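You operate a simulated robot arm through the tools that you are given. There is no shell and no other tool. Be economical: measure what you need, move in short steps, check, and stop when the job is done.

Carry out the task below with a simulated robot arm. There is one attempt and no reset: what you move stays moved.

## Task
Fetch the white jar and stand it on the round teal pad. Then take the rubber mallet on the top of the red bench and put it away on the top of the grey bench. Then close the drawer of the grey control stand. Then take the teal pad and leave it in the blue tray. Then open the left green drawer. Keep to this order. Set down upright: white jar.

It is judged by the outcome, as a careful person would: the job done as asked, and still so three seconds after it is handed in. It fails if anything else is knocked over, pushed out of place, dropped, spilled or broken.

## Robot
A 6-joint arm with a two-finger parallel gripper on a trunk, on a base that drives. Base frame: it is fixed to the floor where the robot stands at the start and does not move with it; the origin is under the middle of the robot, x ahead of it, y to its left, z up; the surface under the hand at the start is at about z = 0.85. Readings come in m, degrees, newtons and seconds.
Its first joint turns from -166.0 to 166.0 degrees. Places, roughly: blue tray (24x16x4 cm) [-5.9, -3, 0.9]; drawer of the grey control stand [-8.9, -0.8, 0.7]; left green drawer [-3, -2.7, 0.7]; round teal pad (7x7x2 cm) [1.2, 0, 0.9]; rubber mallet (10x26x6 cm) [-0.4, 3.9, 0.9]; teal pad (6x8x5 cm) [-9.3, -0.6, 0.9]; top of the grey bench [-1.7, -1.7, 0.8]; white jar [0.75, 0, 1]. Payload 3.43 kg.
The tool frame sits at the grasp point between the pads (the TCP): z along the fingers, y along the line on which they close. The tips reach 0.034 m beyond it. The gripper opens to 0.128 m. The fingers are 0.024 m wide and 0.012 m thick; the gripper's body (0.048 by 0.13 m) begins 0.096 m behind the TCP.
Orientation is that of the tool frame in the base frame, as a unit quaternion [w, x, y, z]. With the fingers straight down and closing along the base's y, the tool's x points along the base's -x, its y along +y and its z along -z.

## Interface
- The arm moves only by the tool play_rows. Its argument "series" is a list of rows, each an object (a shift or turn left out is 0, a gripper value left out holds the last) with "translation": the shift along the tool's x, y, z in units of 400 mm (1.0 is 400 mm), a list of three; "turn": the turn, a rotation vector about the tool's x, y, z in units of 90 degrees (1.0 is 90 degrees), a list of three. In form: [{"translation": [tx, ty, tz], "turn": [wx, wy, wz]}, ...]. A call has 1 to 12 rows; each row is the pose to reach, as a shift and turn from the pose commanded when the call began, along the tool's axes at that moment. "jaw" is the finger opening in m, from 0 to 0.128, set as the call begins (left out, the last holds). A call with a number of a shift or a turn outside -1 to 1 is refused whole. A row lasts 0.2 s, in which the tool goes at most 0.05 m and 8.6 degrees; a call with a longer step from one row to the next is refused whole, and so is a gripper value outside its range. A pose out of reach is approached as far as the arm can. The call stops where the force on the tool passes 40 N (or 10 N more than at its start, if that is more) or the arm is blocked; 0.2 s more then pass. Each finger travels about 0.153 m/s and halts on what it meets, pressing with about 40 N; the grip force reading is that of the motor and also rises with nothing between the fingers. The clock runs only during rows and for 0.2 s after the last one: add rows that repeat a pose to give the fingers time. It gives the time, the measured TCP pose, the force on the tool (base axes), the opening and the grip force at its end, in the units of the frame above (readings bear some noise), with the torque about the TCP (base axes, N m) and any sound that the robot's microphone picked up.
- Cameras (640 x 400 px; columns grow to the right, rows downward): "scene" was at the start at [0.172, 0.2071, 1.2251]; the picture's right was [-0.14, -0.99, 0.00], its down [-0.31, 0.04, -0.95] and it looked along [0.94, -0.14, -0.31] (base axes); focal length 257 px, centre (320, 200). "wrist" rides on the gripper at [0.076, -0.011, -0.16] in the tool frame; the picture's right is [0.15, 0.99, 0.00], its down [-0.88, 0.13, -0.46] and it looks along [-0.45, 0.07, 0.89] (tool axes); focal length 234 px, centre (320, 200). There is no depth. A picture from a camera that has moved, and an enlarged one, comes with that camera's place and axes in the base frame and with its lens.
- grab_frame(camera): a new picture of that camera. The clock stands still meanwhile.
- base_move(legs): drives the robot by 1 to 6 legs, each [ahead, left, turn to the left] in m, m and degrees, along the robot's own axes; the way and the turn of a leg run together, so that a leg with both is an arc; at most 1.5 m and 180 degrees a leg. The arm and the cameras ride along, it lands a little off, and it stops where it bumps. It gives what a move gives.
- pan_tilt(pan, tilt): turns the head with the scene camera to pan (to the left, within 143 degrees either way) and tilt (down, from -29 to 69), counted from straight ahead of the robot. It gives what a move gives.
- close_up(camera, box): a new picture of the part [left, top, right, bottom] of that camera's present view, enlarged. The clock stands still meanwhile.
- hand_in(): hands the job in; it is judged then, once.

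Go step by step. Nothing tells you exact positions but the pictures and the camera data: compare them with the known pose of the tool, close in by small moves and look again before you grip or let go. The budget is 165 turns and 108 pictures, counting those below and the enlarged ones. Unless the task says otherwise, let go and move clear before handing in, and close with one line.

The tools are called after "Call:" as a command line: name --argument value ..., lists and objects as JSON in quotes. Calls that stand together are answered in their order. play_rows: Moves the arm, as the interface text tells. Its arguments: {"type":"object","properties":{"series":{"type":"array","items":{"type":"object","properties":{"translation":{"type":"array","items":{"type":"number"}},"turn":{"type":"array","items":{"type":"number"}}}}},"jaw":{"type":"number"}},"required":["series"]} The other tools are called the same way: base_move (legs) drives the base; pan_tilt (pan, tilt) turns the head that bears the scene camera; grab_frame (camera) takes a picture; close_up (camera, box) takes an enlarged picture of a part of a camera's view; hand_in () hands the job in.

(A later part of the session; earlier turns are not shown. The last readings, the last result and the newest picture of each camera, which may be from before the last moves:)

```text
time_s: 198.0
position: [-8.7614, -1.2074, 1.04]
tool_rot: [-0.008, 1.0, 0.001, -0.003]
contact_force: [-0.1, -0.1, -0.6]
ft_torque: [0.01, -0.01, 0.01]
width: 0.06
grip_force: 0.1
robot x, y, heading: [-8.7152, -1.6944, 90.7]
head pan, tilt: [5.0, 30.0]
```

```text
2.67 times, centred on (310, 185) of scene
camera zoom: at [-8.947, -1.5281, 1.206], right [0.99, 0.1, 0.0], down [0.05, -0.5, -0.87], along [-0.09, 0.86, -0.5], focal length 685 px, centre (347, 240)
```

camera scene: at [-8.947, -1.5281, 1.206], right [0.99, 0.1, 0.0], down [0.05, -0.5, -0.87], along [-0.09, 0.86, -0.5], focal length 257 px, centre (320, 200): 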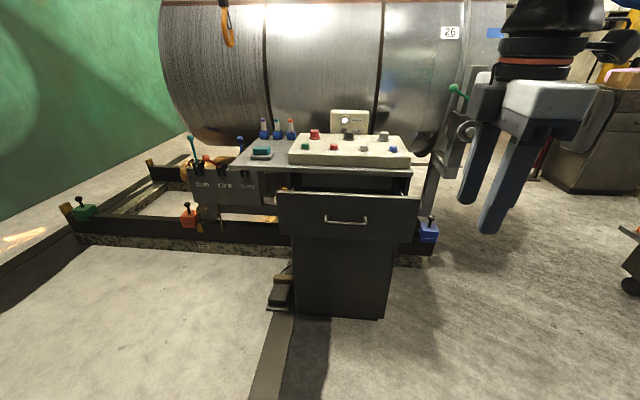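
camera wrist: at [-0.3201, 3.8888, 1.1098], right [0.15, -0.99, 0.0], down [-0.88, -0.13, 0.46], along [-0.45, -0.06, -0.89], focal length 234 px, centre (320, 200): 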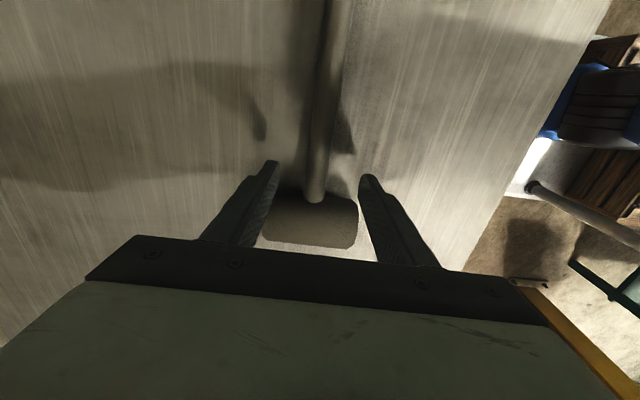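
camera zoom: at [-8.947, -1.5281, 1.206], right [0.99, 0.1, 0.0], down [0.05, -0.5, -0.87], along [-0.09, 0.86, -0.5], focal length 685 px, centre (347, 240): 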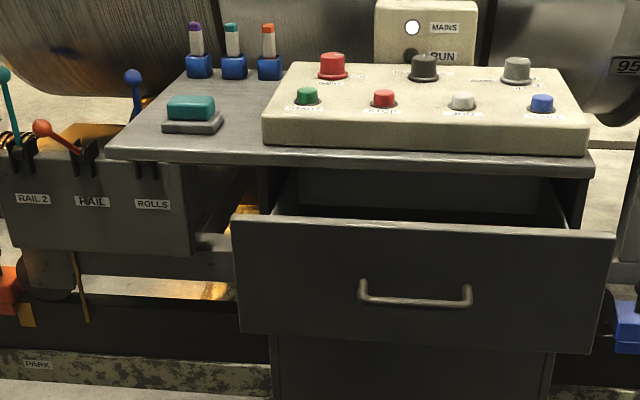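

The drawer front is around y≈-0.82, z 0.65 to 0.82, centred at x≈-8.94. I'll close the fingers, turn the tool back and tilt it 45° forward to push with the fingertips above the handle.

Call:
play_rows --jaw 0.0 --series '[{"translation": [-0.04, 0, 0], "turn": [0, 0, 0.09]}, {"translation": [-0.08, 0, 0], "turn": [0, 0, 0.18]}, {"translation": [-0.12, 0, 0], "turn": [0, 0, 0.27]}, {"translation": [-0.16, 0, 0], "turn": [0, 0, 0.36]}, {"translation": [-0.2, 0, 0], "turn": [0, 0, 0.45]}, {"translation": [-0.24, 0, 0], "turn": [0, 0, 0.54]}, {"translation": [-0.28, 0, 0], "turn": [0, 0, 0.63]}, {"translation": [-0.32, 0, 0], "turn": [0, 0, 0.72]}, {"translation": [-0.36, 0, 0], "turn": [0, 0, 0.81]}, {"translation": [-0.4, 0, 0], "turn": [0, 0, 0.9]}, {"translation": [-0.45, 0, 0], "turn": [0, 0, 0.99]}, {"translation": [-0.45, 0, 0], "turn": [0, 0, 0.99]}]'

Call:
play_rows --series '[{"translation": [0, 0, 0.09], "turn": [0, -0.085, 0]}, {"translation": [0, 0, 0.18], "turn": [0, -0.17, 0]}, {"translation": [-0.06, 0, 0.27], "turn": [0, -0.255, 0]}, {"translation": [-0.14, 0, 0.36], "turn": [0, -0.34, 0]}, {"translation": [-0.22, 0, 0.44], "turn": [0, -0.425, 0]}, {"translation": [-0.3, 0, 0.52], "turn": [0, -0.5, 0]}, {"translation": [-0.38, 0, 0.5875], "turn": [0, -0.5, 0]}, {"translation": [-0.38, 0, 0.5875], "turn": [0, -0.5, 0]}]'

Call:
grab_frame --camera "scene"

Call:
grab_frame --camera "wrist"

```text
time_s: 200.6
position: [-8.9402, -1.2071, 1.0408]
tool_rot: [-0.004, 0.712, -0.702, -0.008]
contact_force: [-0.5, -0.4, -0.5]
ft_torque: [0.04, -0.01, -0.01]
width: 0.0
grip_force: 32.6
robot x, y, heading: [-8.7137, -1.6947, 90.9]
head pan, tilt: [5.0, 30.0]
```

```text
time_s: 202.4
position: [-8.9411, -1.0525, 0.8056]
tool_rot: [-0.273, 0.655, -0.646, -0.281]
contact_force: [0.6, 0.1, 0.3]
ft_torque: [-0.01, -0.02, 0.03]
width: 0.0
grip_force: 32.7
robot x, y, heading: [-8.7208, -1.6906, 90.8]
head pan, tilt: [5.0, 30.0]
```

```text
42 pictures are left
camera scene: at [-8.947, -1.5282, 1.2059], right [0.99, 0.1, 0.0], down [0.05, -0.5, -0.87], along [-0.09, 0.86, -0.5], focal length 257 px, centre (320, 200)
```

scene: 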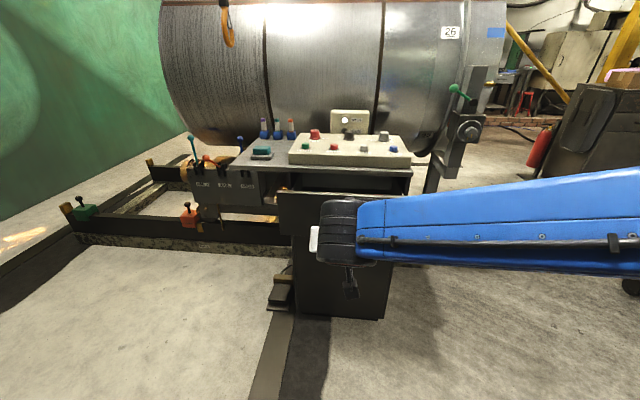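

```text
41 pictures are left
camera wrist: at [-8.927, -1.2198, 0.8625], right [-0.99, -0.12, -0.1], down [-0.13, 0.28, 0.95], along [-0.08, 0.95, -0.29], focal length 234 px, centre (320, 200)
```

wrist: 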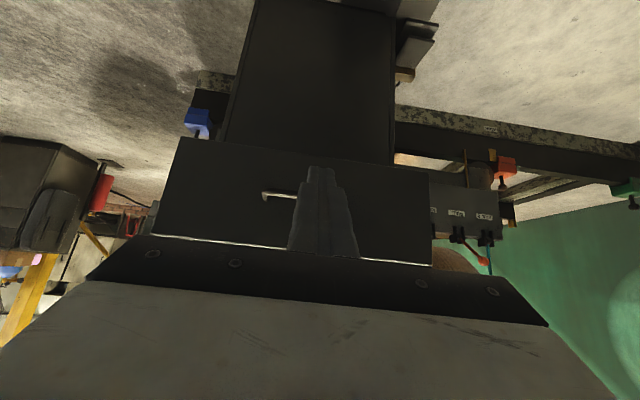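

Contact line at z≈0.78 lies between handle and top edge, near the drawer's middle. Pushing forward slowly.

Call:
play_rows --series '[{"translation": [-0.053, 0, 0.053]}, {"translation": [-0.106, 0, 0.106]}, {"translation": [-0.16, 0, 0.16]}, {"translation": [-0.21, 0, 0.21]}, {"translation": [-0.26, 0, 0.26]}, {"translation": [-0.3, 0, 0.3]}, {"translation": [-0.34, 0, 0.34]}, {"translation": [-0.34, 0, 0.34]}]'

Call:
close_up --camera "scene" --box '[190, 110, 510, 310]'

```text
time_s: 204.2
position: [-8.9502, -0.8583, 0.8116]
tool_rot: [-0.272, 0.656, -0.646, -0.281]
contact_force: [0.6, 0.5, -0.1]
ft_torque: [-0.01, 0.0, 0.0]
width: 0.0003
grip_force: 32.7
robot x, y, heading: [-8.7191, -1.6954, 90.5]
head pan, tilt: [5.0, 30.0]
```

```text
2.00 times, centred on (350, 210) of scene
camera zoom: at [-8.9471, -1.5281, 1.2059], right [0.99, 0.1, 0.0], down [0.05, -0.5, -0.87], along [-0.09, 0.86, -0.5], focal length 514 px, centre (260, 180)
```

zoom: 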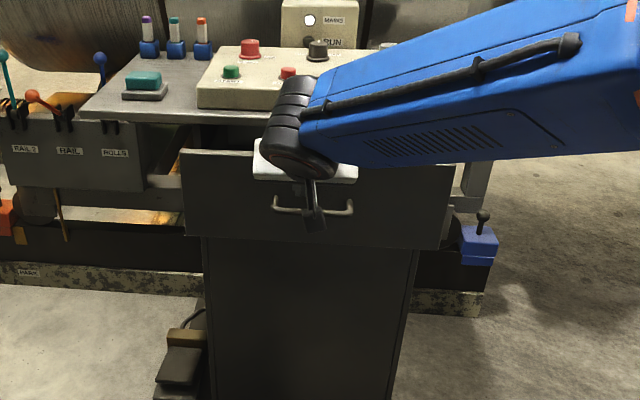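

Call:
play_rows --series '[{"translation": [-0.044, 0, 0.05]}, {"translation": [-0.088, 0, 0.1]}, {"translation": [-0.132, 0, 0.15]}, {"translation": [-0.176, 0, 0.2]}, {"translation": [-0.22, 0, 0.25]}, {"translation": [-0.265, 0, 0.3]}, {"translation": [-0.265, 0, 0.3]}]'

Call:
close_up --camera "scene" --box '[190, 110, 510, 310]'

```text
time_s: 205.3
position: [-8.9519, -0.7461, 0.806]
tool_rot: [-0.272, 0.656, -0.647, -0.278]
contact_force: [1.6, -24.7, 7.1]
ft_torque: [-0.14, 0.05, -0.07]
width: 0.0003
grip_force: 33.6
robot x, y, heading: [-8.7193, -1.6939, 90.9]
head pan, tilt: [5.0, 30.0]
stopped in row 5: the force on the tool passed its limit at 88 N (the readings are from after the stop); the commanded pose is now the measured one
```

```text
2.00 times, centred on (350, 210) of scene
camera zoom: at [-8.9471, -1.5296, 1.2061], right [0.99, 0.1, 0.0], down [0.05, -0.5, -0.87], along [-0.09, 0.86, -0.5], focal length 514 px, centre (260, 180)
```

zoom: 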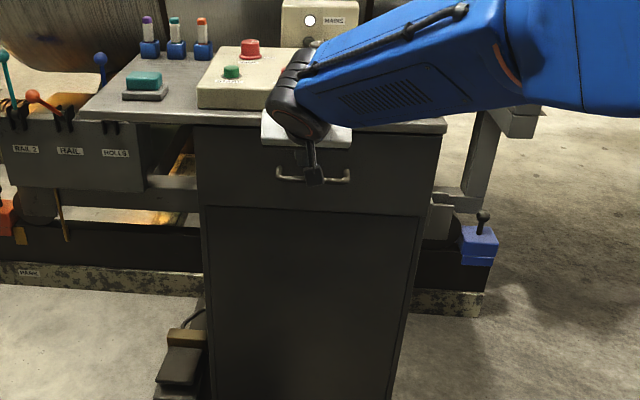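

The drawer is closed and flush. I'll back the arm off, raise it and set the tool vertical again.

Call:
play_rows --series '[{"translation": [0.07, 0, -0.07]}, {"translation": [0.15, 0, -0.15]}, {"translation": [0.22, 0, -0.22]}, {"translation": [0.2, 0, -0.32], "turn": [0, 0.085, 0]}, {"translation": [0.18, 0, -0.42], "turn": [0, 0.17, 0]}, {"translation": [0.16, 0, -0.52], "turn": [0, 0.255, 0]}, {"translation": [0.14, 0, -0.62], "turn": [0, 0.34, 0]}, {"translation": [0.12, 0, -0.71], "turn": [0, 0.425, 0]}, {"translation": [0.09, 0, -0.795], "turn": [0, 0.5, 0]}, {"translation": [0.09, 0, -0.795], "turn": [0, 0.5, 0]}]'

Call:
play_rows --jaw 0.1 --series '[{"turn": [0, 0, -0.09]}, {"turn": [0, 0, -0.18]}, {"turn": [0, 0, -0.27]}, {"turn": [0, 0, -0.36]}, {"turn": [0, 0, -0.45]}, {"turn": [0, 0, -0.54]}, {"turn": [0, 0, -0.63]}, {"turn": [0, 0, -0.72]}, {"turn": [0, 0, -0.81]}, {"turn": [0, 0, -0.9]}, {"turn": [0, 0, -0.99]}, {"turn": [0, 0, -0.99]}]'

Call:
base_move --legs '[[0.27, 0, -0.8], [0, 0.3, 0]]'

Call:
grab_frame --camera "scene"

Call:
grab_frame --camera "wrist"

```text
time_s: 207.5
position: [-8.9441, -0.9965, 1.0024]
tool_rot: [-0.003, 0.713, -0.701, -0.005]
contact_force: [-0.5, 0.7, -0.4]
ft_torque: [0.0, 0.02, 0.0]
width: 0.0
grip_force: 33.4
robot x, y, heading: [-8.7172, -1.6957, 91.0]
head pan, tilt: [5.0, 30.0]
```

```text
time_s: 210.1
position: [-8.9473, -0.9982, 1.0014]
tool_rot: [-0.006, 1.0, 0.0, -0.002]
contact_force: [-0.4, -0.1, 0.7]
ft_torque: [-0.01, 0.01, 0.01]
width: 0.1001
grip_force: 0.1
robot x, y, heading: [-8.7172, -1.6947, 90.8]
head pan, tilt: [5.0, 30.0]
```

```text
time_s: 213.6
position: [-9.2309, -0.734, 1.0039]
tool_rot: [-0.008, 1.0, -0.008, -0.003]
contact_force: [0.2, -0.2, -0.3]
ft_torque: [0.04, 0.03, 0.0]
width: 0.1001
grip_force: 0.1
robot x, y, heading: [-9.0132, -1.4337, 89.8]
head pan, tilt: [5.0, 30.0]
```

```text
38 pictures are left
camera scene: at [-9.2298, -1.2634, 1.2107], right [1.0, 0.08, -0.01], down [0.03, -0.5, -0.87], along [-0.08, 0.86, -0.5], focal length 257 px, centre (320, 200)
```

scene: 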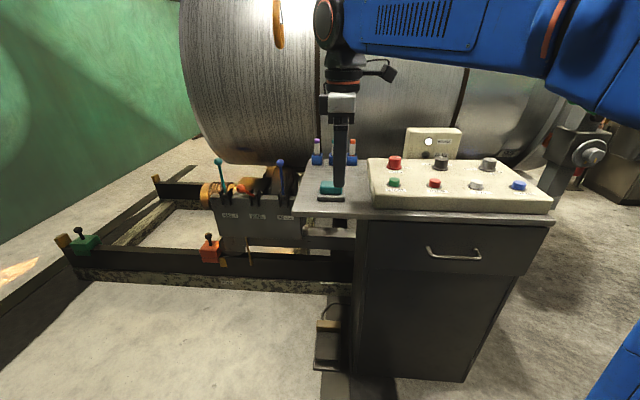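

```text
37 pictures are left
camera wrist: at [-9.1555, -0.726, 1.1631], right [0.13, -0.99, -0.01], down [-0.88, -0.12, 0.46], along [-0.46, -0.05, -0.89], focal length 234 px, centre (320, 200)
```

wrist: 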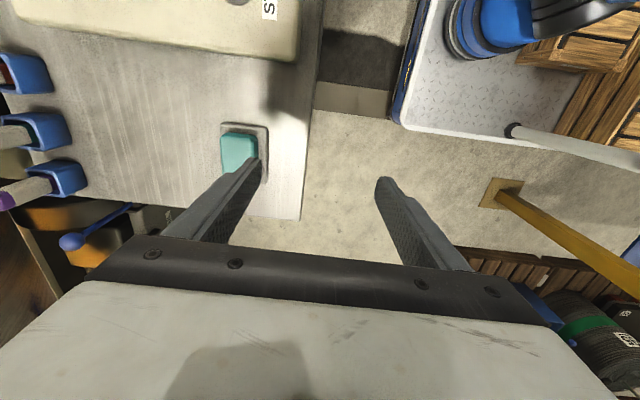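

The pad (8×6 cm base) is centred at about (-9.255, -0.639), with the slab top around 0.865. I'll move above it.

Call:
play_rows --series '[{"translation": [-0.03, -0.12, 0]}, {"translation": [-0.06, -0.2375, 0]}, {"translation": [-0.06, -0.2375, 0.06]}, {"translation": [-0.06, -0.2375, 0.12]}, {"translation": [-0.06, -0.2375, 0.12]}]'

Call:
grab_frame --camera "wrist"

Call:
close_up --camera "scene" --box '[260, 120, 420, 220]'

```text
time_s: 214.8
position: [-9.2629, -0.6354, 0.9547]
tool_rot: [-0.007, 1.0, -0.009, 0.001]
contact_force: [1.0, 0.4, -0.8]
ft_torque: [-0.01, 0.0, 0.03]
width: 0.0999
grip_force: 0.2
robot x, y, heading: [-9.0163, -1.4348, 90.1]
head pan, tilt: [5.0, 30.0]
```

```text
36 pictures are left
camera wrist: at [-9.1875, -0.6279, 1.1145], right [0.13, -0.99, -0.01], down [-0.88, -0.12, 0.45], along [-0.45, -0.05, -0.89], focal length 234 px, centre (320, 200)
```

wrist: 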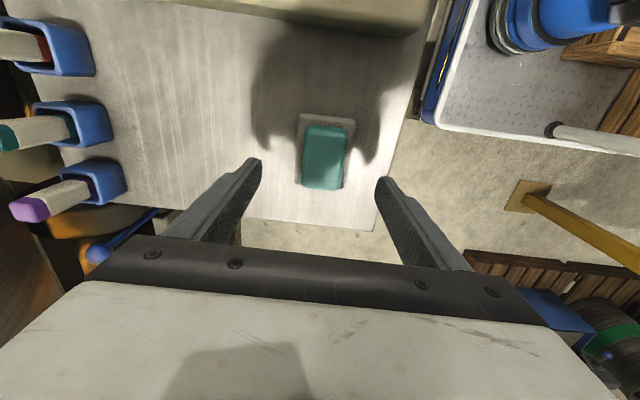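

```text
4.00 times, centred on (340, 170) of scene
camera zoom: at [-9.23, -1.2632, 1.2106], right [1.0, 0.08, -0.01], down [0.03, -0.5, -0.87], along [-0.08, 0.86, -0.5], focal length 1028 px, centre (240, 320)
```

zoom: 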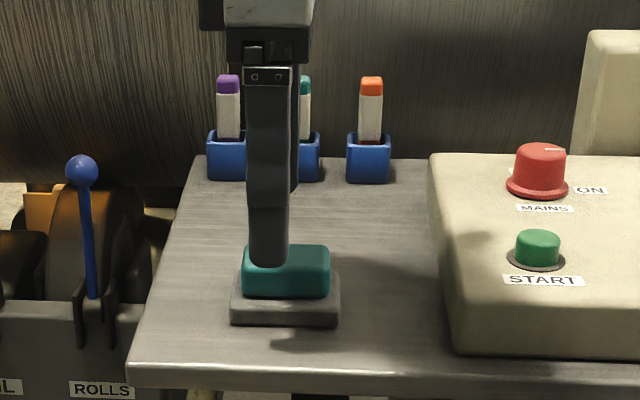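

Call:
play_rows --series '[{"translation": [0.03, 0, 0.03]}, {"translation": [0.03, 0, 0.08]}, {"translation": [0.03, 0, 0.108]}, {"translation": [0.03, 0, 0.108]}]'

Call:
close_up --camera "scene" --box '[260, 120, 420, 220]'

```text
time_s: 215.8
position: [-9.2516, -0.6359, 0.91]
tool_rot: [-0.007, 1.0, -0.009, 0.004]
contact_force: [-0.8, -0.3, -0.6]
ft_torque: [0.0, -0.02, -0.03]
width: 0.0998
grip_force: 0.0
robot x, y, heading: [-9.0121, -1.4367, 89.7]
head pan, tilt: [5.0, 30.0]
```

```text
4.00 times, centred on (340, 170) of scene
camera zoom: at [-9.23, -1.2632, 1.2106], right [1.0, 0.08, -0.01], down [0.03, -0.5, -0.87], along [-0.08, 0.86, -0.5], focal length 1028 px, centre (240, 320)
```

zoom: 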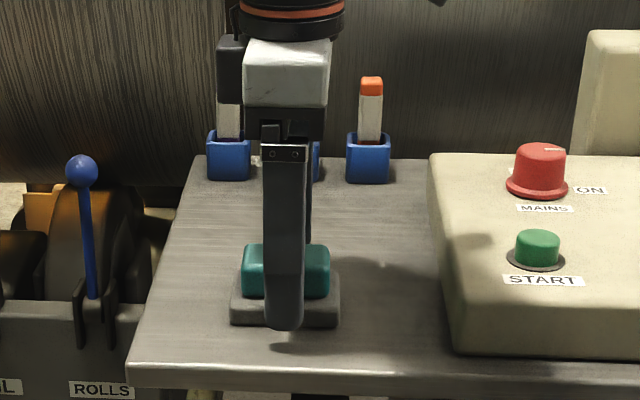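

Call:
play_rows --jaw 0.02 --series '[{"translation": [0, 0, 0]}, {"translation": [0, 0, 0]}, {"translation": [0, 0, 0]}, {"translation": [0, 0, 0]}]'

Call:
play_rows --series '[{"translation": [0, 0, -0.05]}, {"translation": [0, 0, -0.15]}, {"translation": [0, 0, -0.25]}, {"translation": [0, 0, -0.25]}]'

Call:
grab_frame --camera "scene"

```text
time_s: 216.8
position: [-9.2526, -0.636, 0.911]
tool_rot: [-0.007, 1.0, -0.009, 0.002]
contact_force: [-0.3, -0.2, 5.0]
ft_torque: [-0.15, -0.15, 0.0]
width: 0.0388
grip_force: 40.3
robot x, y, heading: [-9.0142, -1.4349, 89.8]
head pan, tilt: [5.0, 30.0]
```

```text
time_s: 217.8
position: [-9.2522, -0.6358, 1.0123]
tool_rot: [-0.007, 1.0, -0.008, 0.003]
contact_force: [-0.3, -0.5, -0.4]
ft_torque: [0.02, -0.01, -0.01]
width: 0.0389
grip_force: 40.4
robot x, y, heading: [-9.0142, -1.431, 89.9]
head pan, tilt: [5.0, 30.0]
```

```text
33 pictures are left
camera scene: at [-9.23, -1.2631, 1.2106], right [1.0, 0.08, -0.01], down [0.03, -0.5, -0.87], along [-0.08, 0.86, -0.5], focal length 257 px, centre (320, 200)
```

scene: 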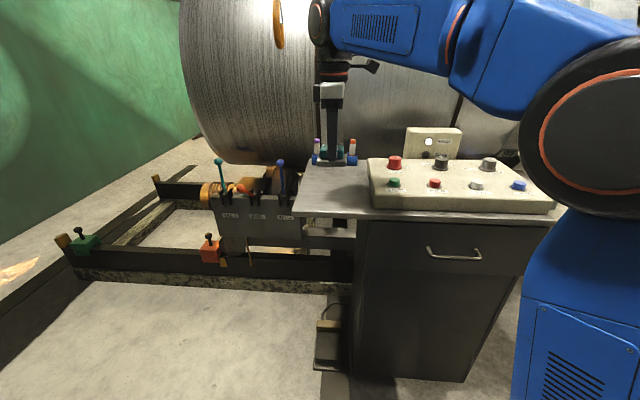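

Call:
play_rows --series '[{"translation": [0, 0.1, -0.03]}, {"translation": [0.06, 0.2, -0.06]}, {"translation": [0.12, 0.3, -0.06]}, {"translation": [0.18, 0.4, -0.06]}, {"translation": [0.24, 0.5, -0.06]}, {"translation": [0.3, 0.6, -0.06]}, {"translation": [0.36, 0.7, -0.06]}, {"translation": [0.36, 0.7, -0.06]}]'

Call:
grab_frame --camera "scene"

```text
time_s: 219.6
position: [-9.1117, -0.9207, 1.026]
tool_rot: [-0.006, 1.0, -0.007, 0.003]
contact_force: [-1.2, 0.2, -1.6]
ft_torque: [-0.01, -0.01, 0.0]
width: 0.0387
grip_force: 39.8
robot x, y, heading: [-9.0142, -1.4316, 89.8]
head pan, tilt: [5.0, 30.0]
```

```text
32 pictures are left
camera scene: at [-9.23, -1.2631, 1.2106], right [1.0, 0.08, -0.01], down [0.03, -0.5, -0.87], along [-0.08, 0.86, -0.5], focal length 257 px, centre (320, 200)
```

scene: 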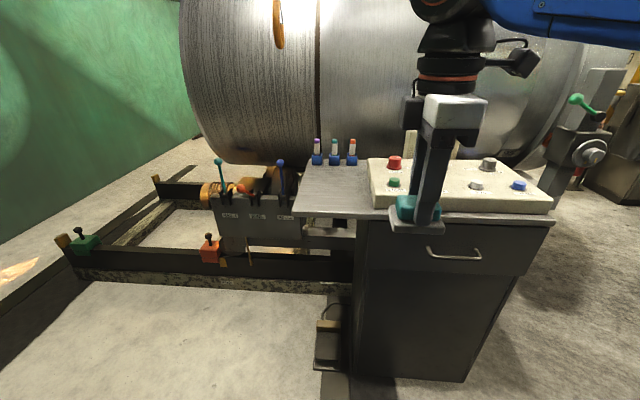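

The pad is held whole. Now I'll drive back east along the aisle and turn to face the blue bench.

Call:
base_move --legs '[[-0.27, -0.9, 0], [0, -1.2, 0], [0, 0, -90], [0, 0, -90]]'

Call:
pan_tilt --pan 25 --tilt 18

Call:
grab_frame --camera "scene"

```text
time_s: 237.7
position: [-6.8078, -2.2569, 1.0243]
tool_rot: [-0.003, -0.015, 1.0, -0.006]
contact_force: [0.2, 0.0, -0.6]
ft_torque: [-0.02, 0.04, -0.01]
width: 0.0386
grip_force: 39.8
robot x, y, heading: [-6.9316, -1.7459, -87.5]
head pan, tilt: [5.0, 30.0]
```

```text
time_s: 238.5
position: [-6.8086, -2.256, 1.0242]
tool_rot: [-0.002, -0.016, 1.0, -0.007]
contact_force: [-0.5, 0.6, -0.8]
ft_torque: [0.01, 0.04, 0.0]
width: 0.0389
grip_force: 39.9
robot x, y, heading: [-6.9342, -1.7492, -87.3]
head pan, tilt: [25.0, 18.0]
```

```text
31 pictures are left
camera scene: at [-6.6648, -1.8996, 1.2252], right [-0.89, -0.46, 0.0], down [-0.14, 0.27, -0.95], along [0.44, -0.84, -0.31], focal length 257 px, centre (320, 200)
```

scene: 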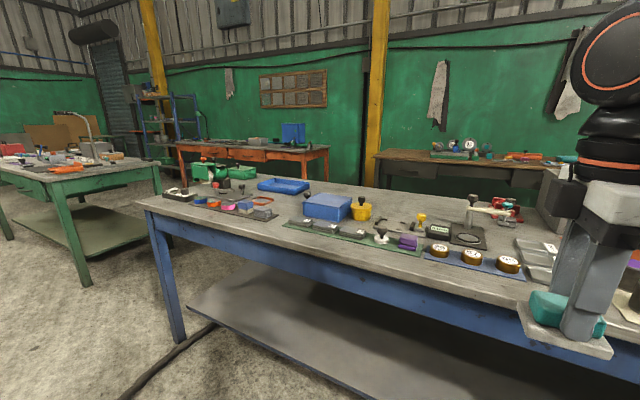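

The blue tray is at about (-5.91, -2.96). I'll straighten and slide left to face it.

Call:
base_move --legs '[[0, 0.9, -2.7], [0.15, 0, 0]]'

Call:
pan_tilt --pan -5 --tilt 28

Call:
grab_frame --camera "scene"

```text
time_s: 244.1
position: [-5.9589, -2.3855, 1.0254]
tool_rot: [-0.003, 0.003, 1.0, -0.007]
contact_force: [-0.2, 0.4, -0.4]
ft_torque: [-0.01, -0.01, 0.01]
width: 0.0391
grip_force: 40.3
robot x, y, heading: [-6.0633, -1.873, -89.3]
head pan, tilt: [25.0, 18.0]
```

```text
time_s: 245.0
position: [-5.9582, -2.3851, 1.0248]
tool_rot: [-0.003, 0.003, 1.0, -0.007]
contact_force: [-0.5, -0.4, -0.4]
ft_torque: [0.01, 0.01, 0.0]
width: 0.0389
grip_force: 39.7
robot x, y, heading: [-6.0598, -1.87, -89.6]
head pan, tilt: [-5.0, 28.0]
```

```text
30 pictures are left
camera scene: at [-5.8485, -2.0413, 1.2091], right [-1.0, 0.08, 0.0], down [0.04, 0.47, -0.88], along [-0.07, -0.88, -0.47], focal length 257 px, centre (320, 200)
```

scene: 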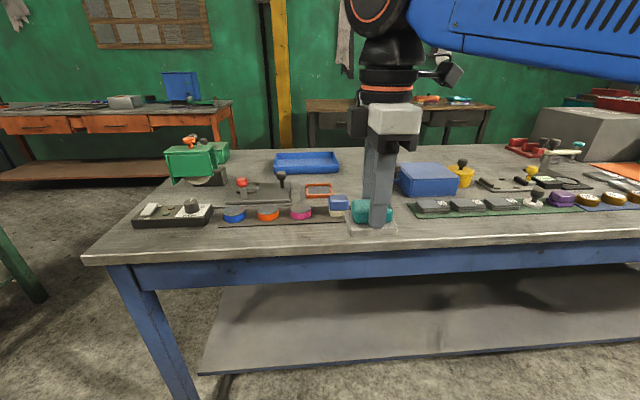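

The tray centre is about (-5.873, -2.94). I'll move 0.1 m closer and extend over it.

Call:
base_move --legs '[[0.1, 0, 0]]'

Call:
play_rows --series '[{"translation": [-0.05, -0.1, 0]}, {"translation": [-0.1, -0.2, 0]}, {"translation": [-0.15, -0.3, 0]}, {"translation": [-0.2, -0.4, 0]}, {"translation": [-0.21, -0.52, 0]}, {"translation": [-0.21, -0.64, 0]}, {"translation": [-0.21, -0.76, 0]}, {"translation": [-0.21, -0.88, 0]}, {"translation": [-0.21, -0.98, 0]}, {"translation": [-0.21, -0.98, 0]}]'

Call:
grab_frame --camera "scene"

Call:
grab_frame --camera "wrist"

```text
time_s: 246.2
position: [-5.9577, -2.4856, 1.0244]
tool_rot: [-0.003, 0.004, 1.0, -0.006]
contact_force: [0.0, 0.1, -0.9]
ft_torque: [-0.02, 0.01, -0.02]
width: 0.039
grip_force: 39.8
robot x, y, heading: [-6.0582, -1.9728, -89.6]
head pan, tilt: [-5.0, 28.0]
```

```text
time_s: 248.3
position: [-5.8795, -2.8784, 1.03]
tool_rot: [-0.002, 0.004, 1.0, -0.006]
contact_force: [0.0, -0.4, 0.1]
ft_torque: [0.0, 0.0, 0.02]
width: 0.0389
grip_force: 40.6
robot x, y, heading: [-6.0634, -1.9753, -89.5]
head pan, tilt: [-5.0, 28.0]
```

```text
29 pictures are left
camera scene: at [-5.8478, -2.1417, 1.2091], right [-1.0, 0.08, 0.0], down [0.04, 0.47, -0.88], along [-0.07, -0.88, -0.47], focal length 257 px, centre (320, 200)
```

scene: 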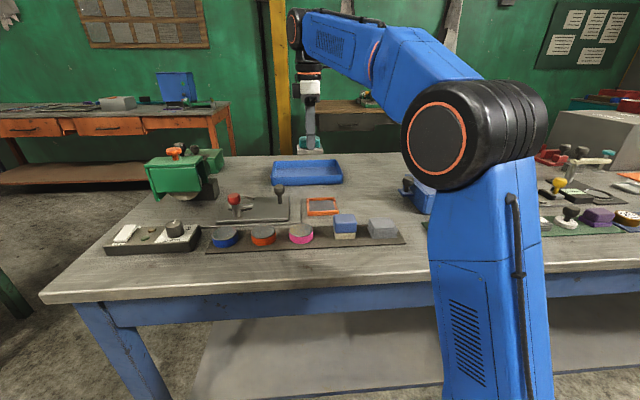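

```text
28 pictures are left
camera wrist: at [-5.9539, -2.8868, 1.1883], right [-0.14, 0.99, -0.01], down [0.88, 0.13, 0.45], along [0.45, 0.05, -0.89], focal length 234 px, centre (320, 200)
```

wrist: 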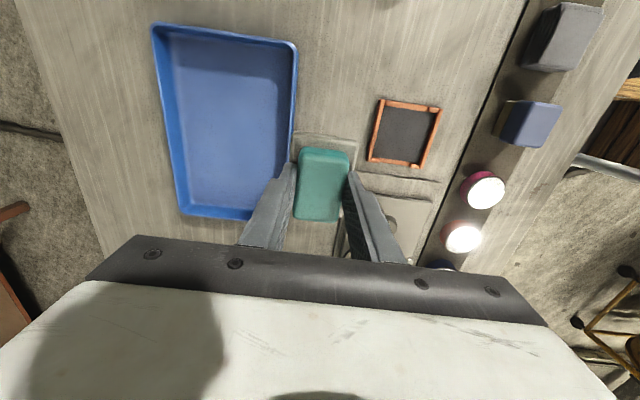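

Combining both views, the tray centre is about (-5.85, -3.018) with the rim near z 0.86. I'll move over it and part-way down.

Call:
play_rows --series '[{"translation": [-0.02, -0.12, 0]}, {"translation": [-0.05, -0.24, 0]}, {"translation": [-0.065, -0.345, 0]}, {"translation": [-0.065, -0.345, 0.08]}, {"translation": [-0.065, -0.345, 0.16]}, {"translation": [-0.065, -0.345, 0.24]}, {"translation": [-0.065, -0.345, 0.24]}]'

Call:
grab_frame --camera "wrist"

Call:
close_up --camera "scene" --box '[240, 110, 400, 210]'

```text
time_s: 249.9
position: [-5.8508, -3.0181, 0.9311]
tool_rot: [-0.002, 0.004, 1.0, -0.006]
contact_force: [0.7, 0.0, -0.6]
ft_torque: [0.02, 0.02, -0.03]
width: 0.0391
grip_force: 39.6
out of reach, approached as far as the arm can: row 3
robot x, y, heading: [-6.0606, -1.9773, -89.7]
head pan, tilt: [-5.0, 28.0]
```

```text
27 pictures are left
camera wrist: at [-5.9265, -3.0268, 1.092], right [-0.14, 0.99, -0.01], down [0.88, 0.13, 0.45], along [0.45, 0.05, -0.89], focal length 234 px, centre (320, 200)
```

wrist: 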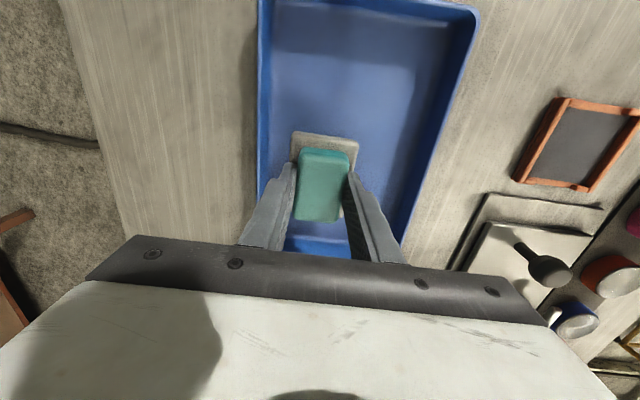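

```text
4.00 times, centred on (320, 160) of scene
camera zoom: at [-5.8478, -2.1427, 1.2091], right [-1.0, 0.08, 0.0], down [0.04, 0.47, -0.88], along [-0.07, -0.88, -0.47], focal length 1028 px, centre (320, 360)
```

zoom: 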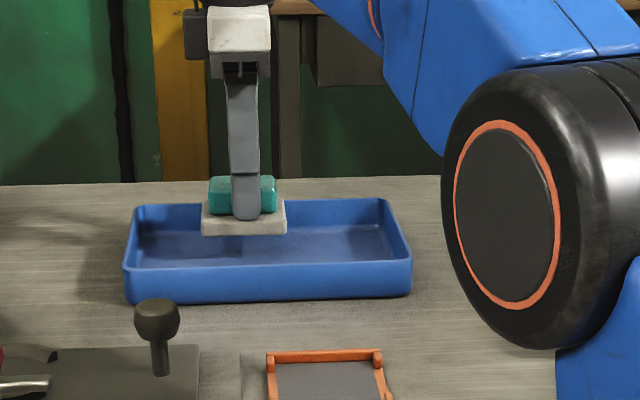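

Over the tray's middle. I'll nudge 1.5 cm toward its centre and lower.

Call:
play_rows --series '[{"translation": [0, 0.0375, 0.04]}, {"translation": [0, 0.0375, 0.08]}, {"translation": [0, 0.0375, 0.11]}, {"translation": [0, 0.0375, 0.125]}, {"translation": [0, 0.0375, 0.14]}, {"translation": [0, 0.0375, 0.15]}]'

Call:
close_up --camera "scene" --box '[240, 110, 400, 210]'

```text
time_s: 250.7
position: [-5.8495, -3.0025, 0.9041]
tool_rot: [-0.001, 0.003, 1.0, -0.012]
contact_force: [0.1, 3.2, 12.5]
ft_torque: [0.48, 0.37, -0.04]
width: 0.0389
grip_force: 40.1
robot x, y, heading: [-6.0551, -1.9745, -89.5]
head pan, tilt: [-5.0, 28.0]
stopped in row 3: the force on the tool passed its limit at 53 N (the readings are from after the stop); the commanded pose is now the measured one
```

```text
4.00 times, centred on (320, 160) of scene
camera zoom: at [-5.8478, -2.1411, 1.2092], right [-1.0, 0.08, 0.0], down [0.04, 0.47, -0.88], along [-0.07, -0.88, -0.47], focal length 1028 px, centre (320, 360)
```

zoom: 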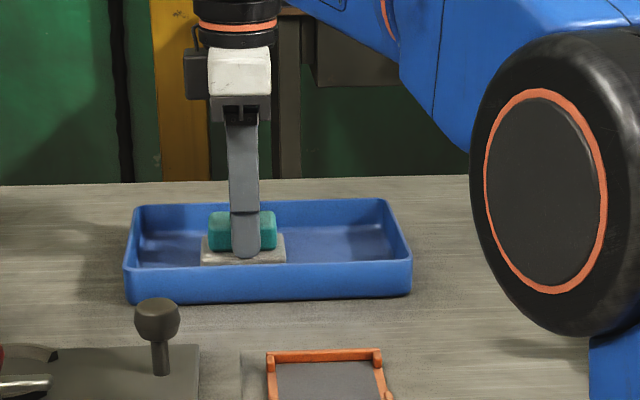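

Contact. The pad is inside the tray, so I'll release and rise.

Call:
play_rows --jaw 0.065 --series '[{"translation": [0, 0, -0.004]}, {"translation": [0, 0, -0.004]}, {"translation": [0, 0, -0.08]}, {"translation": [0, 0, -0.18]}, {"translation": [0, 0, -0.28]}, {"translation": [0, 0, -0.28]}]'

Call:
grab_frame --camera "wrist"

Call:
close_up --camera "scene" --box '[240, 110, 400, 210]'

```text
time_s: 252.1
position: [-5.8496, -2.9973, 1.0141]
tool_rot: [-0.001, 0.003, 1.0, -0.011]
contact_force: [-0.6, -1.0, -0.4]
ft_torque: [-0.01, -0.03, -0.02]
width: 0.065
grip_force: 0.0
robot x, y, heading: [-6.0597, -1.9728, -89.5]
head pan, tilt: [-5.0, 28.0]
```

```text
24 pictures are left
camera wrist: at [-5.9257, -3.0046, 1.1738], right [-0.14, 0.99, -0.02], down [0.88, 0.13, 0.45], along [0.45, 0.04, -0.89], focal length 234 px, centre (320, 200)
```

wrist: 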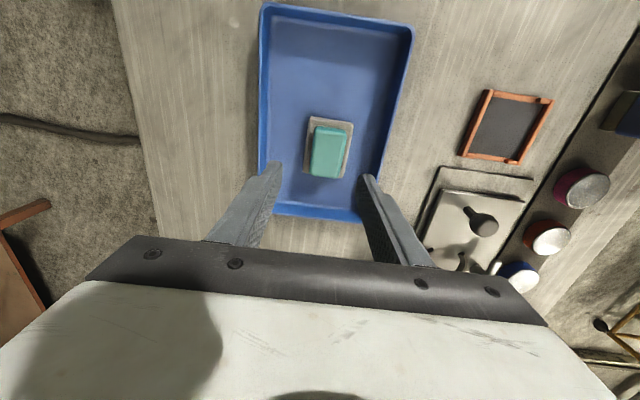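

```text
4.00 times, centred on (320, 160) of scene
camera zoom: at [-5.8477, -2.1417, 1.2091], right [-1.0, 0.08, 0.0], down [0.04, 0.47, -0.88], along [-0.07, -0.88, -0.47], focal length 1028 px, centre (320, 360)
```

zoom: 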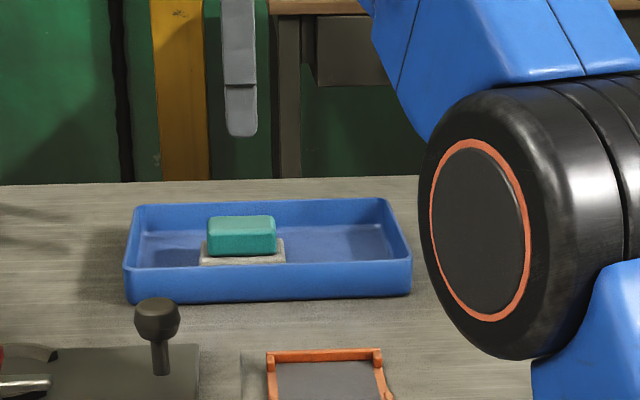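

The teal pad lies flat in the tray. I'll retract the arm and drive to the green bench.

Call:
play_rows --series '[{"translation": [0, 0.1, 0]}, {"translation": [0, 0.2, 0]}, {"translation": [0, 0.3, 0]}, {"translation": [0, 0.4, 0]}, {"translation": [0, 0.5, 0]}, {"translation": [0, 0.6, 0]}, {"translation": [0, 0.7, 0]}, {"translation": [0, 0.8, 0]}, {"translation": [0.08, 0.9, 0]}, {"translation": [0.16, 0.98, 0]}, {"translation": [0.16, 0.98, 0]}]'

Call:
base_move --legs '[[-0.3, 0, -0.4], [0, 1.4, 0], [0, 1.1, 0]]'

Call:
pan_tilt --pan 15 --tilt 25

Call:
grab_frame --camera "scene"

```text
refused: row 9 steps farther than a row can; nothing moved
```

```text
time_s: 265.9
position: [-3.3433, -2.6464, 1.0147]
tool_rot: [-0.001, -0.005, 1.0, -0.012]
contact_force: [-0.2, -0.1, -0.6]
ft_torque: [-0.01, -0.03, -0.01]
width: 0.0653
grip_force: 0.0
robot x, y, heading: [-3.574, -1.6234, -88.4]
head pan, tilt: [-5.0, 28.0]
```

```text
time_s: 266.8
position: [-3.3435, -2.6462, 1.0136]
tool_rot: [0.0, -0.006, 1.0, -0.011]
contact_force: [-0.9, -0.6, 0.0]
ft_torque: [0.01, -0.06, -0.01]
width: 0.0649
grip_force: 0.1
robot x, y, heading: [-3.5749, -1.6274, -88.5]
head pan, tilt: [15.0, 25.0]
```

```text
22 pictures are left
camera scene: at [-3.3262, -1.7884, 1.2139], right [-0.96, -0.28, 0.0], down [-0.12, 0.41, -0.91], along [0.26, -0.87, -0.42], focal length 257 px, centre (320, 200)
```

scene: 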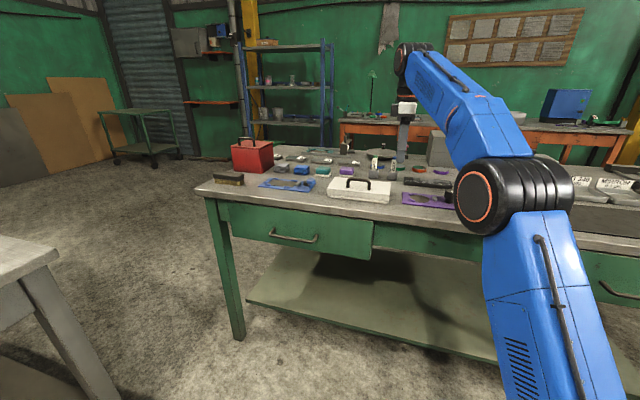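

The retract was refused, so the arm rode over the benches still extended, at z≈0.98 for the tips. No bump was reported, but I'll retract now and check the blue bench for any disturbance.

Call:
play_rows --series '[{"translation": [0, 0.1, 0]}, {"translation": [0, 0.2, 0]}, {"translation": [0, 0.3, 0]}, {"translation": [0, 0.4, 0]}, {"translation": [0, 0.5, 0]}, {"translation": [0, 0.6, 0]}, {"translation": [0, 0.7, 0]}, {"translation": [0, 0.8, 0]}, {"translation": [0, 0.9, 0]}, {"translation": [0, 1.0, 0]}, {"translation": [0, 1.0, 0]}]'

Call:
pan_tilt --pan -60 --tilt 12

Call:
grab_frame --camera "scene"

```text
time_s: 269.2
position: [-3.3469, -2.2455, 1.0018]
tool_rot: [0.0, -0.006, 1.0, -0.011]
contact_force: [1.4, -0.2, 0.0]
ft_torque: [0.0, -0.04, -0.02]
width: 0.0649
grip_force: 0.1
robot x, y, heading: [-3.5738, -1.6285, -88.3]
head pan, tilt: [15.0, 25.0]
```

```text
time_s: 270.6
position: [-3.3465, -2.2445, 1.0035]
tool_rot: [0.0, -0.006, 1.0, -0.012]
contact_force: [-0.4, -0.8, -0.7]
ft_torque: [-0.03, -0.02, -0.05]
width: 0.0648
grip_force: 0.0
robot x, y, heading: [-3.5747, -1.6298, -88.5]
head pan, tilt: [-60.0, 12.0]
```

```text
21 pictures are left
camera scene: at [-3.4318, -1.7488, 1.235], right [-0.52, 0.85, 0.0], down [0.18, 0.11, -0.98], along [-0.83, -0.51, -0.21], focal length 257 px, centre (320, 200)
```

scene: 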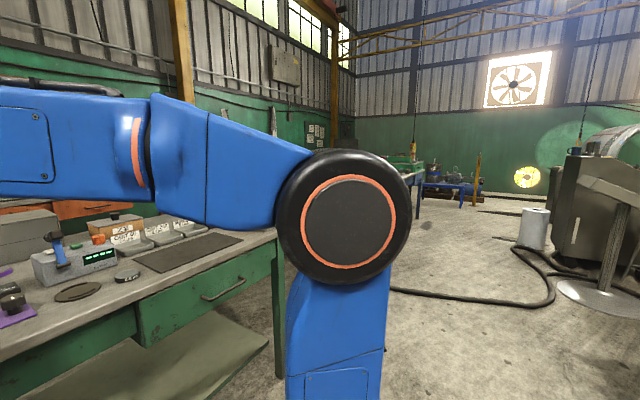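

The arm hides that bench from here, so I'll check later. The left drawer's handle is near (-3.02, -2.49, 0.72), and I'll position the robot in front of it.

Call:
base_move --legs '[[-0.2, 0.47, -1.6]]'

Call:
play_rows --jaw 0.08 --series '[{"translation": [0.03, 0.05, 0.03], "turn": [0.09, 0, 0]}, {"translation": [0.06, 0.08, 0.06], "turn": [0.18, 0, 0]}, {"translation": [0.09, 0.08, 0.12], "turn": [0.27, 0, 0]}, {"translation": [0.12, 0.08, 0.18], "turn": [0.36, 0, 0]}, {"translation": [0.15, 0.08, 0.24], "turn": [0.45, 0, 0]}, {"translation": [0.18, 0.08, 0.3], "turn": [0.54, 0, 0]}, {"translation": [0.21, 0.08, 0.36], "turn": [0.63, 0, 0]}, {"translation": [0.24, 0.08, 0.42], "turn": [0.72, 0, 0]}, {"translation": [0.27, 0.08, 0.48], "turn": [0.81, 0, 0]}, {"translation": [0.3, 0.08, 0.54], "turn": [0.9, 0, 0]}, {"translation": [0.3, 0.08, 0.6], "turn": [0.99, 0, 0]}, {"translation": [0.3, 0.08, 0.65], "turn": [0.99, 0, 0]}]'

Call:
pan_tilt --pan 0 --tilt 35

Call:
grab_frame --camera "scene"

```text
time_s: 273.6
position: [-2.8934, -2.0482, 1.0022]
tool_rot: [-0.001, 0.007, 1.0, -0.012]
contact_force: [0.0, -0.4, 0.0]
ft_torque: [-0.01, 0.0, 0.01]
width: 0.0649
grip_force: 0.1
robot x, y, heading: [-3.1092, -1.4233, -89.8]
head pan, tilt: [-60.0, 12.0]
```

```text
time_s: 276.2
position: [-2.9115, -2.0725, 0.8676]
tool_rot: [0.007, -0.006, -0.705, 0.709]
contact_force: [0.0, -0.1, -0.4]
ft_torque: [-0.02, 0.0, -0.02]
width: 0.0798
grip_force: 0.1
out of reach, approached as far as the arm can: row 9, 10, 11, 12
robot x, y, heading: [-3.1044, -1.4253, -90.2]
head pan, tilt: [-60.0, 12.0]
```

```text
time_s: 277.5
position: [-2.9095, -2.0716, 0.8686]
tool_rot: [0.007, -0.006, -0.705, 0.709]
contact_force: [0.2, -0.2, -0.2]
ft_torque: [-0.02, 0.03, -0.01]
width: 0.0798
grip_force: 0.1
robot x, y, heading: [-3.1011, -1.4256, -90.2]
head pan, tilt: [0.0, 35.0]
```

```text
20 pictures are left
camera scene: at [-2.8837, -1.5914, 1.1982], right [-1.0, 0.0, 0.0], down [0.0, 0.57, -0.82], along [0.0, -0.82, -0.57], focal length 257 px, centre (320, 200)
```

scene: 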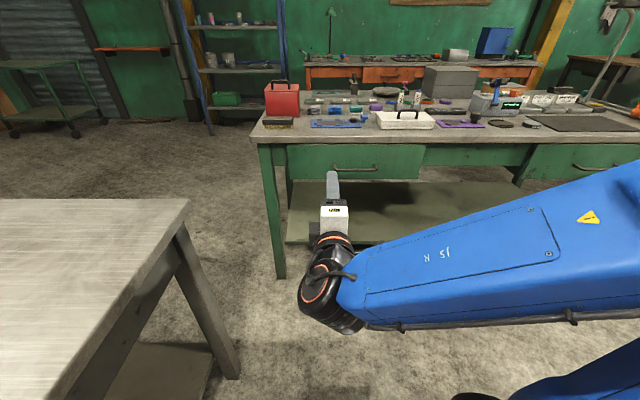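

Tool horizontal; handle confirmed at about (-3.025, -2.49, 0.727). Moving to a pre-grasp in front of it.

Call:
play_rows --series '[{"translation": [0.036, 0.03, 0.1]}, {"translation": [0.072, 0.06, 0.2]}, {"translation": [0.108, 0.1, 0.3]}, {"translation": [0.144, 0.15, 0.4]}, {"translation": [0.18, 0.2, 0.49]}, {"translation": [0.216, 0.25, 0.57]}, {"translation": [0.25, 0.3, 0.65]}, {"translation": [0.2875, 0.3525, 0.725]}, {"translation": [0.2875, 0.3525, 0.725]}]'

Call:
grab_frame --camera "wrist"

Call:
close_up --camera "scene" --box '[270, 110, 430, 210]'

```text
time_s: 279.5
position: [-3.0227, -2.3559, 0.7232]
tool_rot: [0.006, -0.005, -0.704, 0.71]
contact_force: [0.1, 0.6, 0.0]
ft_torque: [-0.02, -0.02, 0.03]
width: 0.0798
grip_force: 0.1
robot x, y, heading: [-3.105, -1.4233, -90.1]
head pan, tilt: [0.0, 35.0]
```

```text
19 pictures are left
camera wrist: at [-3.0968, -2.1964, 0.7331], right [-0.15, -0.01, -0.99], down [0.89, 0.44, -0.14], along [0.44, -0.9, -0.06], focal length 234 px, centre (320, 200)
```

wrist: 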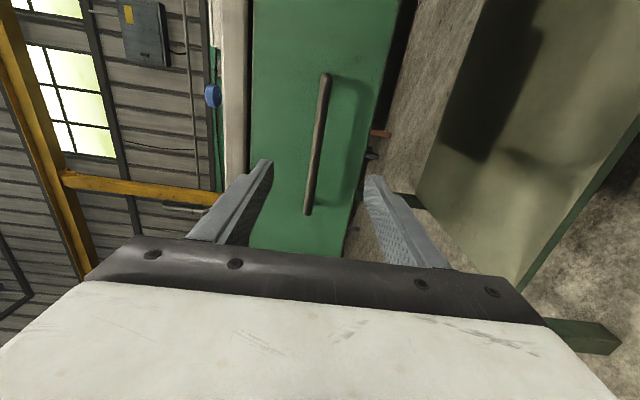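

```text
4.00 times, centred on (350, 160) of scene
camera zoom: at [-2.8837, -1.5914, 1.1981], right [-1.0, 0.0, 0.0], down [0.0, 0.57, -0.82], along [0.0, -0.82, -0.57], focal length 1028 px, centre (200, 360)
```

zoom: 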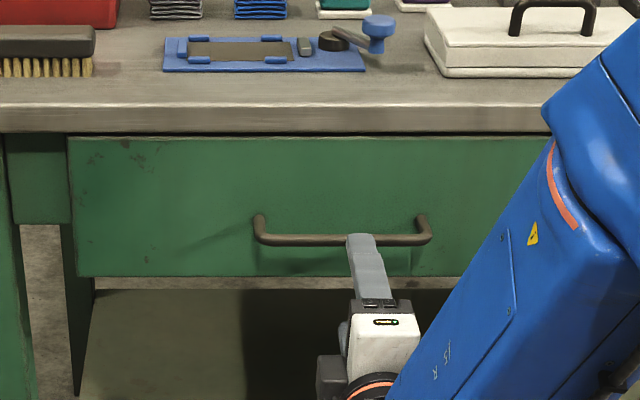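

The bar is centred between the fingers at z≈0.729. I'll advance gently until the tips are past the bar or touch the face.

Call:
play_rows --series '[{"translation": [0, -0.012, 0.06]}, {"translation": [0, -0.012, 0.12]}, {"translation": [0, -0.012, 0.17]}, {"translation": [0, -0.012, 0.21]}, {"translation": [0, -0.012, 0.25]}, {"translation": [0, -0.012, 0.28]}, {"translation": [0, -0.012, 0.31]}]'

Call:
grab_frame --camera "wrist"

```text
time_s: 281.1
position: [-3.0242, -2.4697, 0.7313]
tool_rot: [0.007, -0.005, -0.706, 0.709]
contact_force: [-2.0, 18.7, 5.1]
ft_torque: [0.59, -0.03, 0.17]
width: 0.0763
grip_force: 0.0
robot x, y, heading: [-3.1038, -1.4221, -90.2]
head pan, tilt: [0.0, 35.0]
stopped in row 7: the force on the tool passed its limit at 72 N (the readings are from after the stop); the commanded pose is now the measured one
```

```text
17 pictures are left
camera wrist: at [-3.0975, -2.3088, 0.741], right [-0.15, 0.0, -0.99], down [0.89, 0.44, -0.13], along [0.44, -0.9, -0.07], focal length 234 px, centre (320, 200)
```

wrist: 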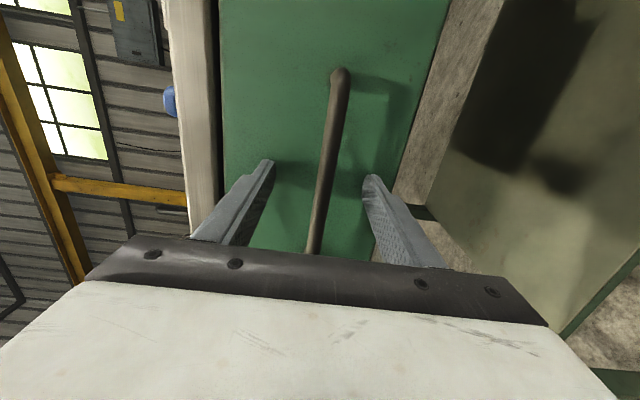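

Tips touched the drawer face with the bar between the fingers. I'll back off 5 mm and close on the bar.

Call:
play_rows --series '[{"translation": [0, 0, -0.0125]}, {"translation": [0, 0, -0.0125]}]'

Call:
play_rows --jaw 0.0 --series '[{"translation": [0, 0, 0]}, {"translation": [0, 0, 0]}, {"translation": [0, 0, 0]}]'

```text
time_s: 281.7
position: [-3.0245, -2.4667, 0.7299]
tool_rot: [0.006, -0.005, -0.706, 0.708]
contact_force: [-0.1, 0.5, -0.3]
ft_torque: [-0.01, 0.0, 0.0]
width: 0.0803
grip_force: 0.1
robot x, y, heading: [-3.1032, -1.4214, -90.1]
head pan, tilt: [0.0, 35.0]
```

```text
time_s: 282.5
position: [-3.0252, -2.4671, 0.7298]
tool_rot: [0.006, -0.005, -0.706, 0.708]
contact_force: [1.2, -0.8, -2.0]
ft_torque: [0.0, -0.23, 0.04]
width: 0.012
grip_force: 44.9
robot x, y, heading: [-3.0999, -1.4263, -90.1]
head pan, tilt: [0.0, 35.0]
```

The bar is gripped. Pulling the drawer open slowly.

Call:
play_rows --series '[{"translation": [0, 0, -0.04]}, {"translation": [0, 0, -0.09]}, {"translation": [0, 0, -0.14]}, {"translation": [0, 0, -0.19]}, {"translation": [0, 0, -0.24]}, {"translation": [0, 0, -0.29]}, {"translation": [0, 0, -0.34]}, {"translation": [0, 0, -0.39]}, {"translation": [0, 0, -0.39]}]'

Call:
grab_frame --camera "scene"

```text
time_s: 284.5
position: [-3.0214, -2.3072, 0.7291]
tool_rot: [0.006, -0.004, -0.707, 0.708]
contact_force: [-28.9, 1.2, -2.6]
ft_torque: [0.0, -0.17, -0.13]
width: 0.0115
grip_force: 44.9
robot x, y, heading: [-3.1005, -1.4233, -90.1]
head pan, tilt: [0.0, 35.0]
```

```text
16 pictures are left
camera scene: at [-2.8844, -1.5912, 1.1983], right [-1.0, 0.0, 0.0], down [0.0, 0.57, -0.82], along [0.0, -0.82, -0.57], focal length 257 px, centre (320, 200)
```

scene: 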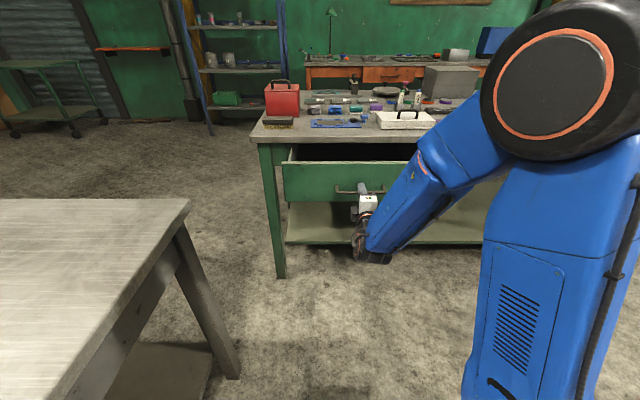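

It is open about 16 cm; a side force is building, so I'll ease sideways a little while pulling further.

Call:
play_rows --series '[{"translation": [0.01, 0, -0.03]}, {"translation": [0.012, 0, -0.07]}, {"translation": [0.012, 0, -0.12]}, {"translation": [0.012, 0, -0.17]}, {"translation": [0.012, 0, -0.22]}, {"translation": [0.012, 0, -0.22]}]'

Call:
close_up --camera "scene" --box '[230, 80, 470, 230]'

```text
time_s: 285.2
position: [-3.022, -2.2851, 0.7274]
tool_rot: [-0.008, 0.005, 0.71, -0.704]
contact_force: [-2.5, 2.9, -6.7]
ft_torque: [0.01, -0.42, 0.31]
width: 0.0117
grip_force: 44.8
out of reach, approached as far as the arm can: row 2, 3
robot x, y, heading: [-3.1029, -1.4239, -90.2]
head pan, tilt: [0.0, 35.0]
stopped in row 3: the force on the tool passed its limit at 47 N (the readings are from after the stop); the commanded pose is now the measured one
```

```text
2.67 times, centred on (350, 155) of scene
camera zoom: at [-2.8835, -1.5912, 1.1981], right [-1.0, 0.0, 0.0], down [0.0, 0.57, -0.82], along [0.0, -0.82, -0.57], focal length 685 px, centre (240, 320)
```

zoom: 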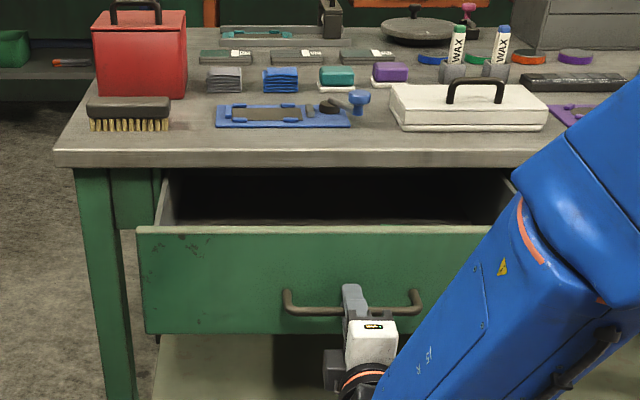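

Open 18 cm, with the arm at its near limit. I'll back the base a little to open it further.

Call:
base_move --legs '[[-0.08, 0, 0]]'

Call:
close_up --camera "scene" --box '[230, 80, 470, 230]'

```text
time_s: 286.2
position: [-3.021, -2.2062, 0.7271]
tool_rot: [-0.008, 0.005, 0.711, -0.704]
contact_force: [-6.7, -2.4, -17.1]
ft_torque: [-0.04, -0.35, -0.17]
width: 0.0116
grip_force: 44.6
robot x, y, heading: [-3.1041, -1.3419, -90.3]
head pan, tilt: [0.0, 35.0]
```

```text
2.67 times, centred on (350, 155) of scene
camera zoom: at [-2.8836, -1.513, 1.198], right [-1.0, 0.0, 0.0], down [0.0, 0.57, -0.82], along [0.0, -0.82, -0.57], focal length 685 px, centre (240, 320)
```

zoom: 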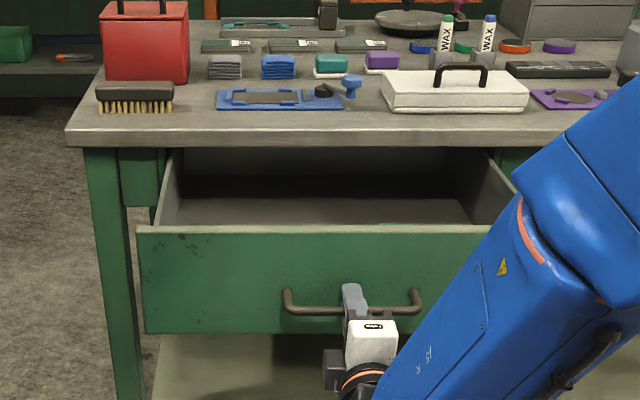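

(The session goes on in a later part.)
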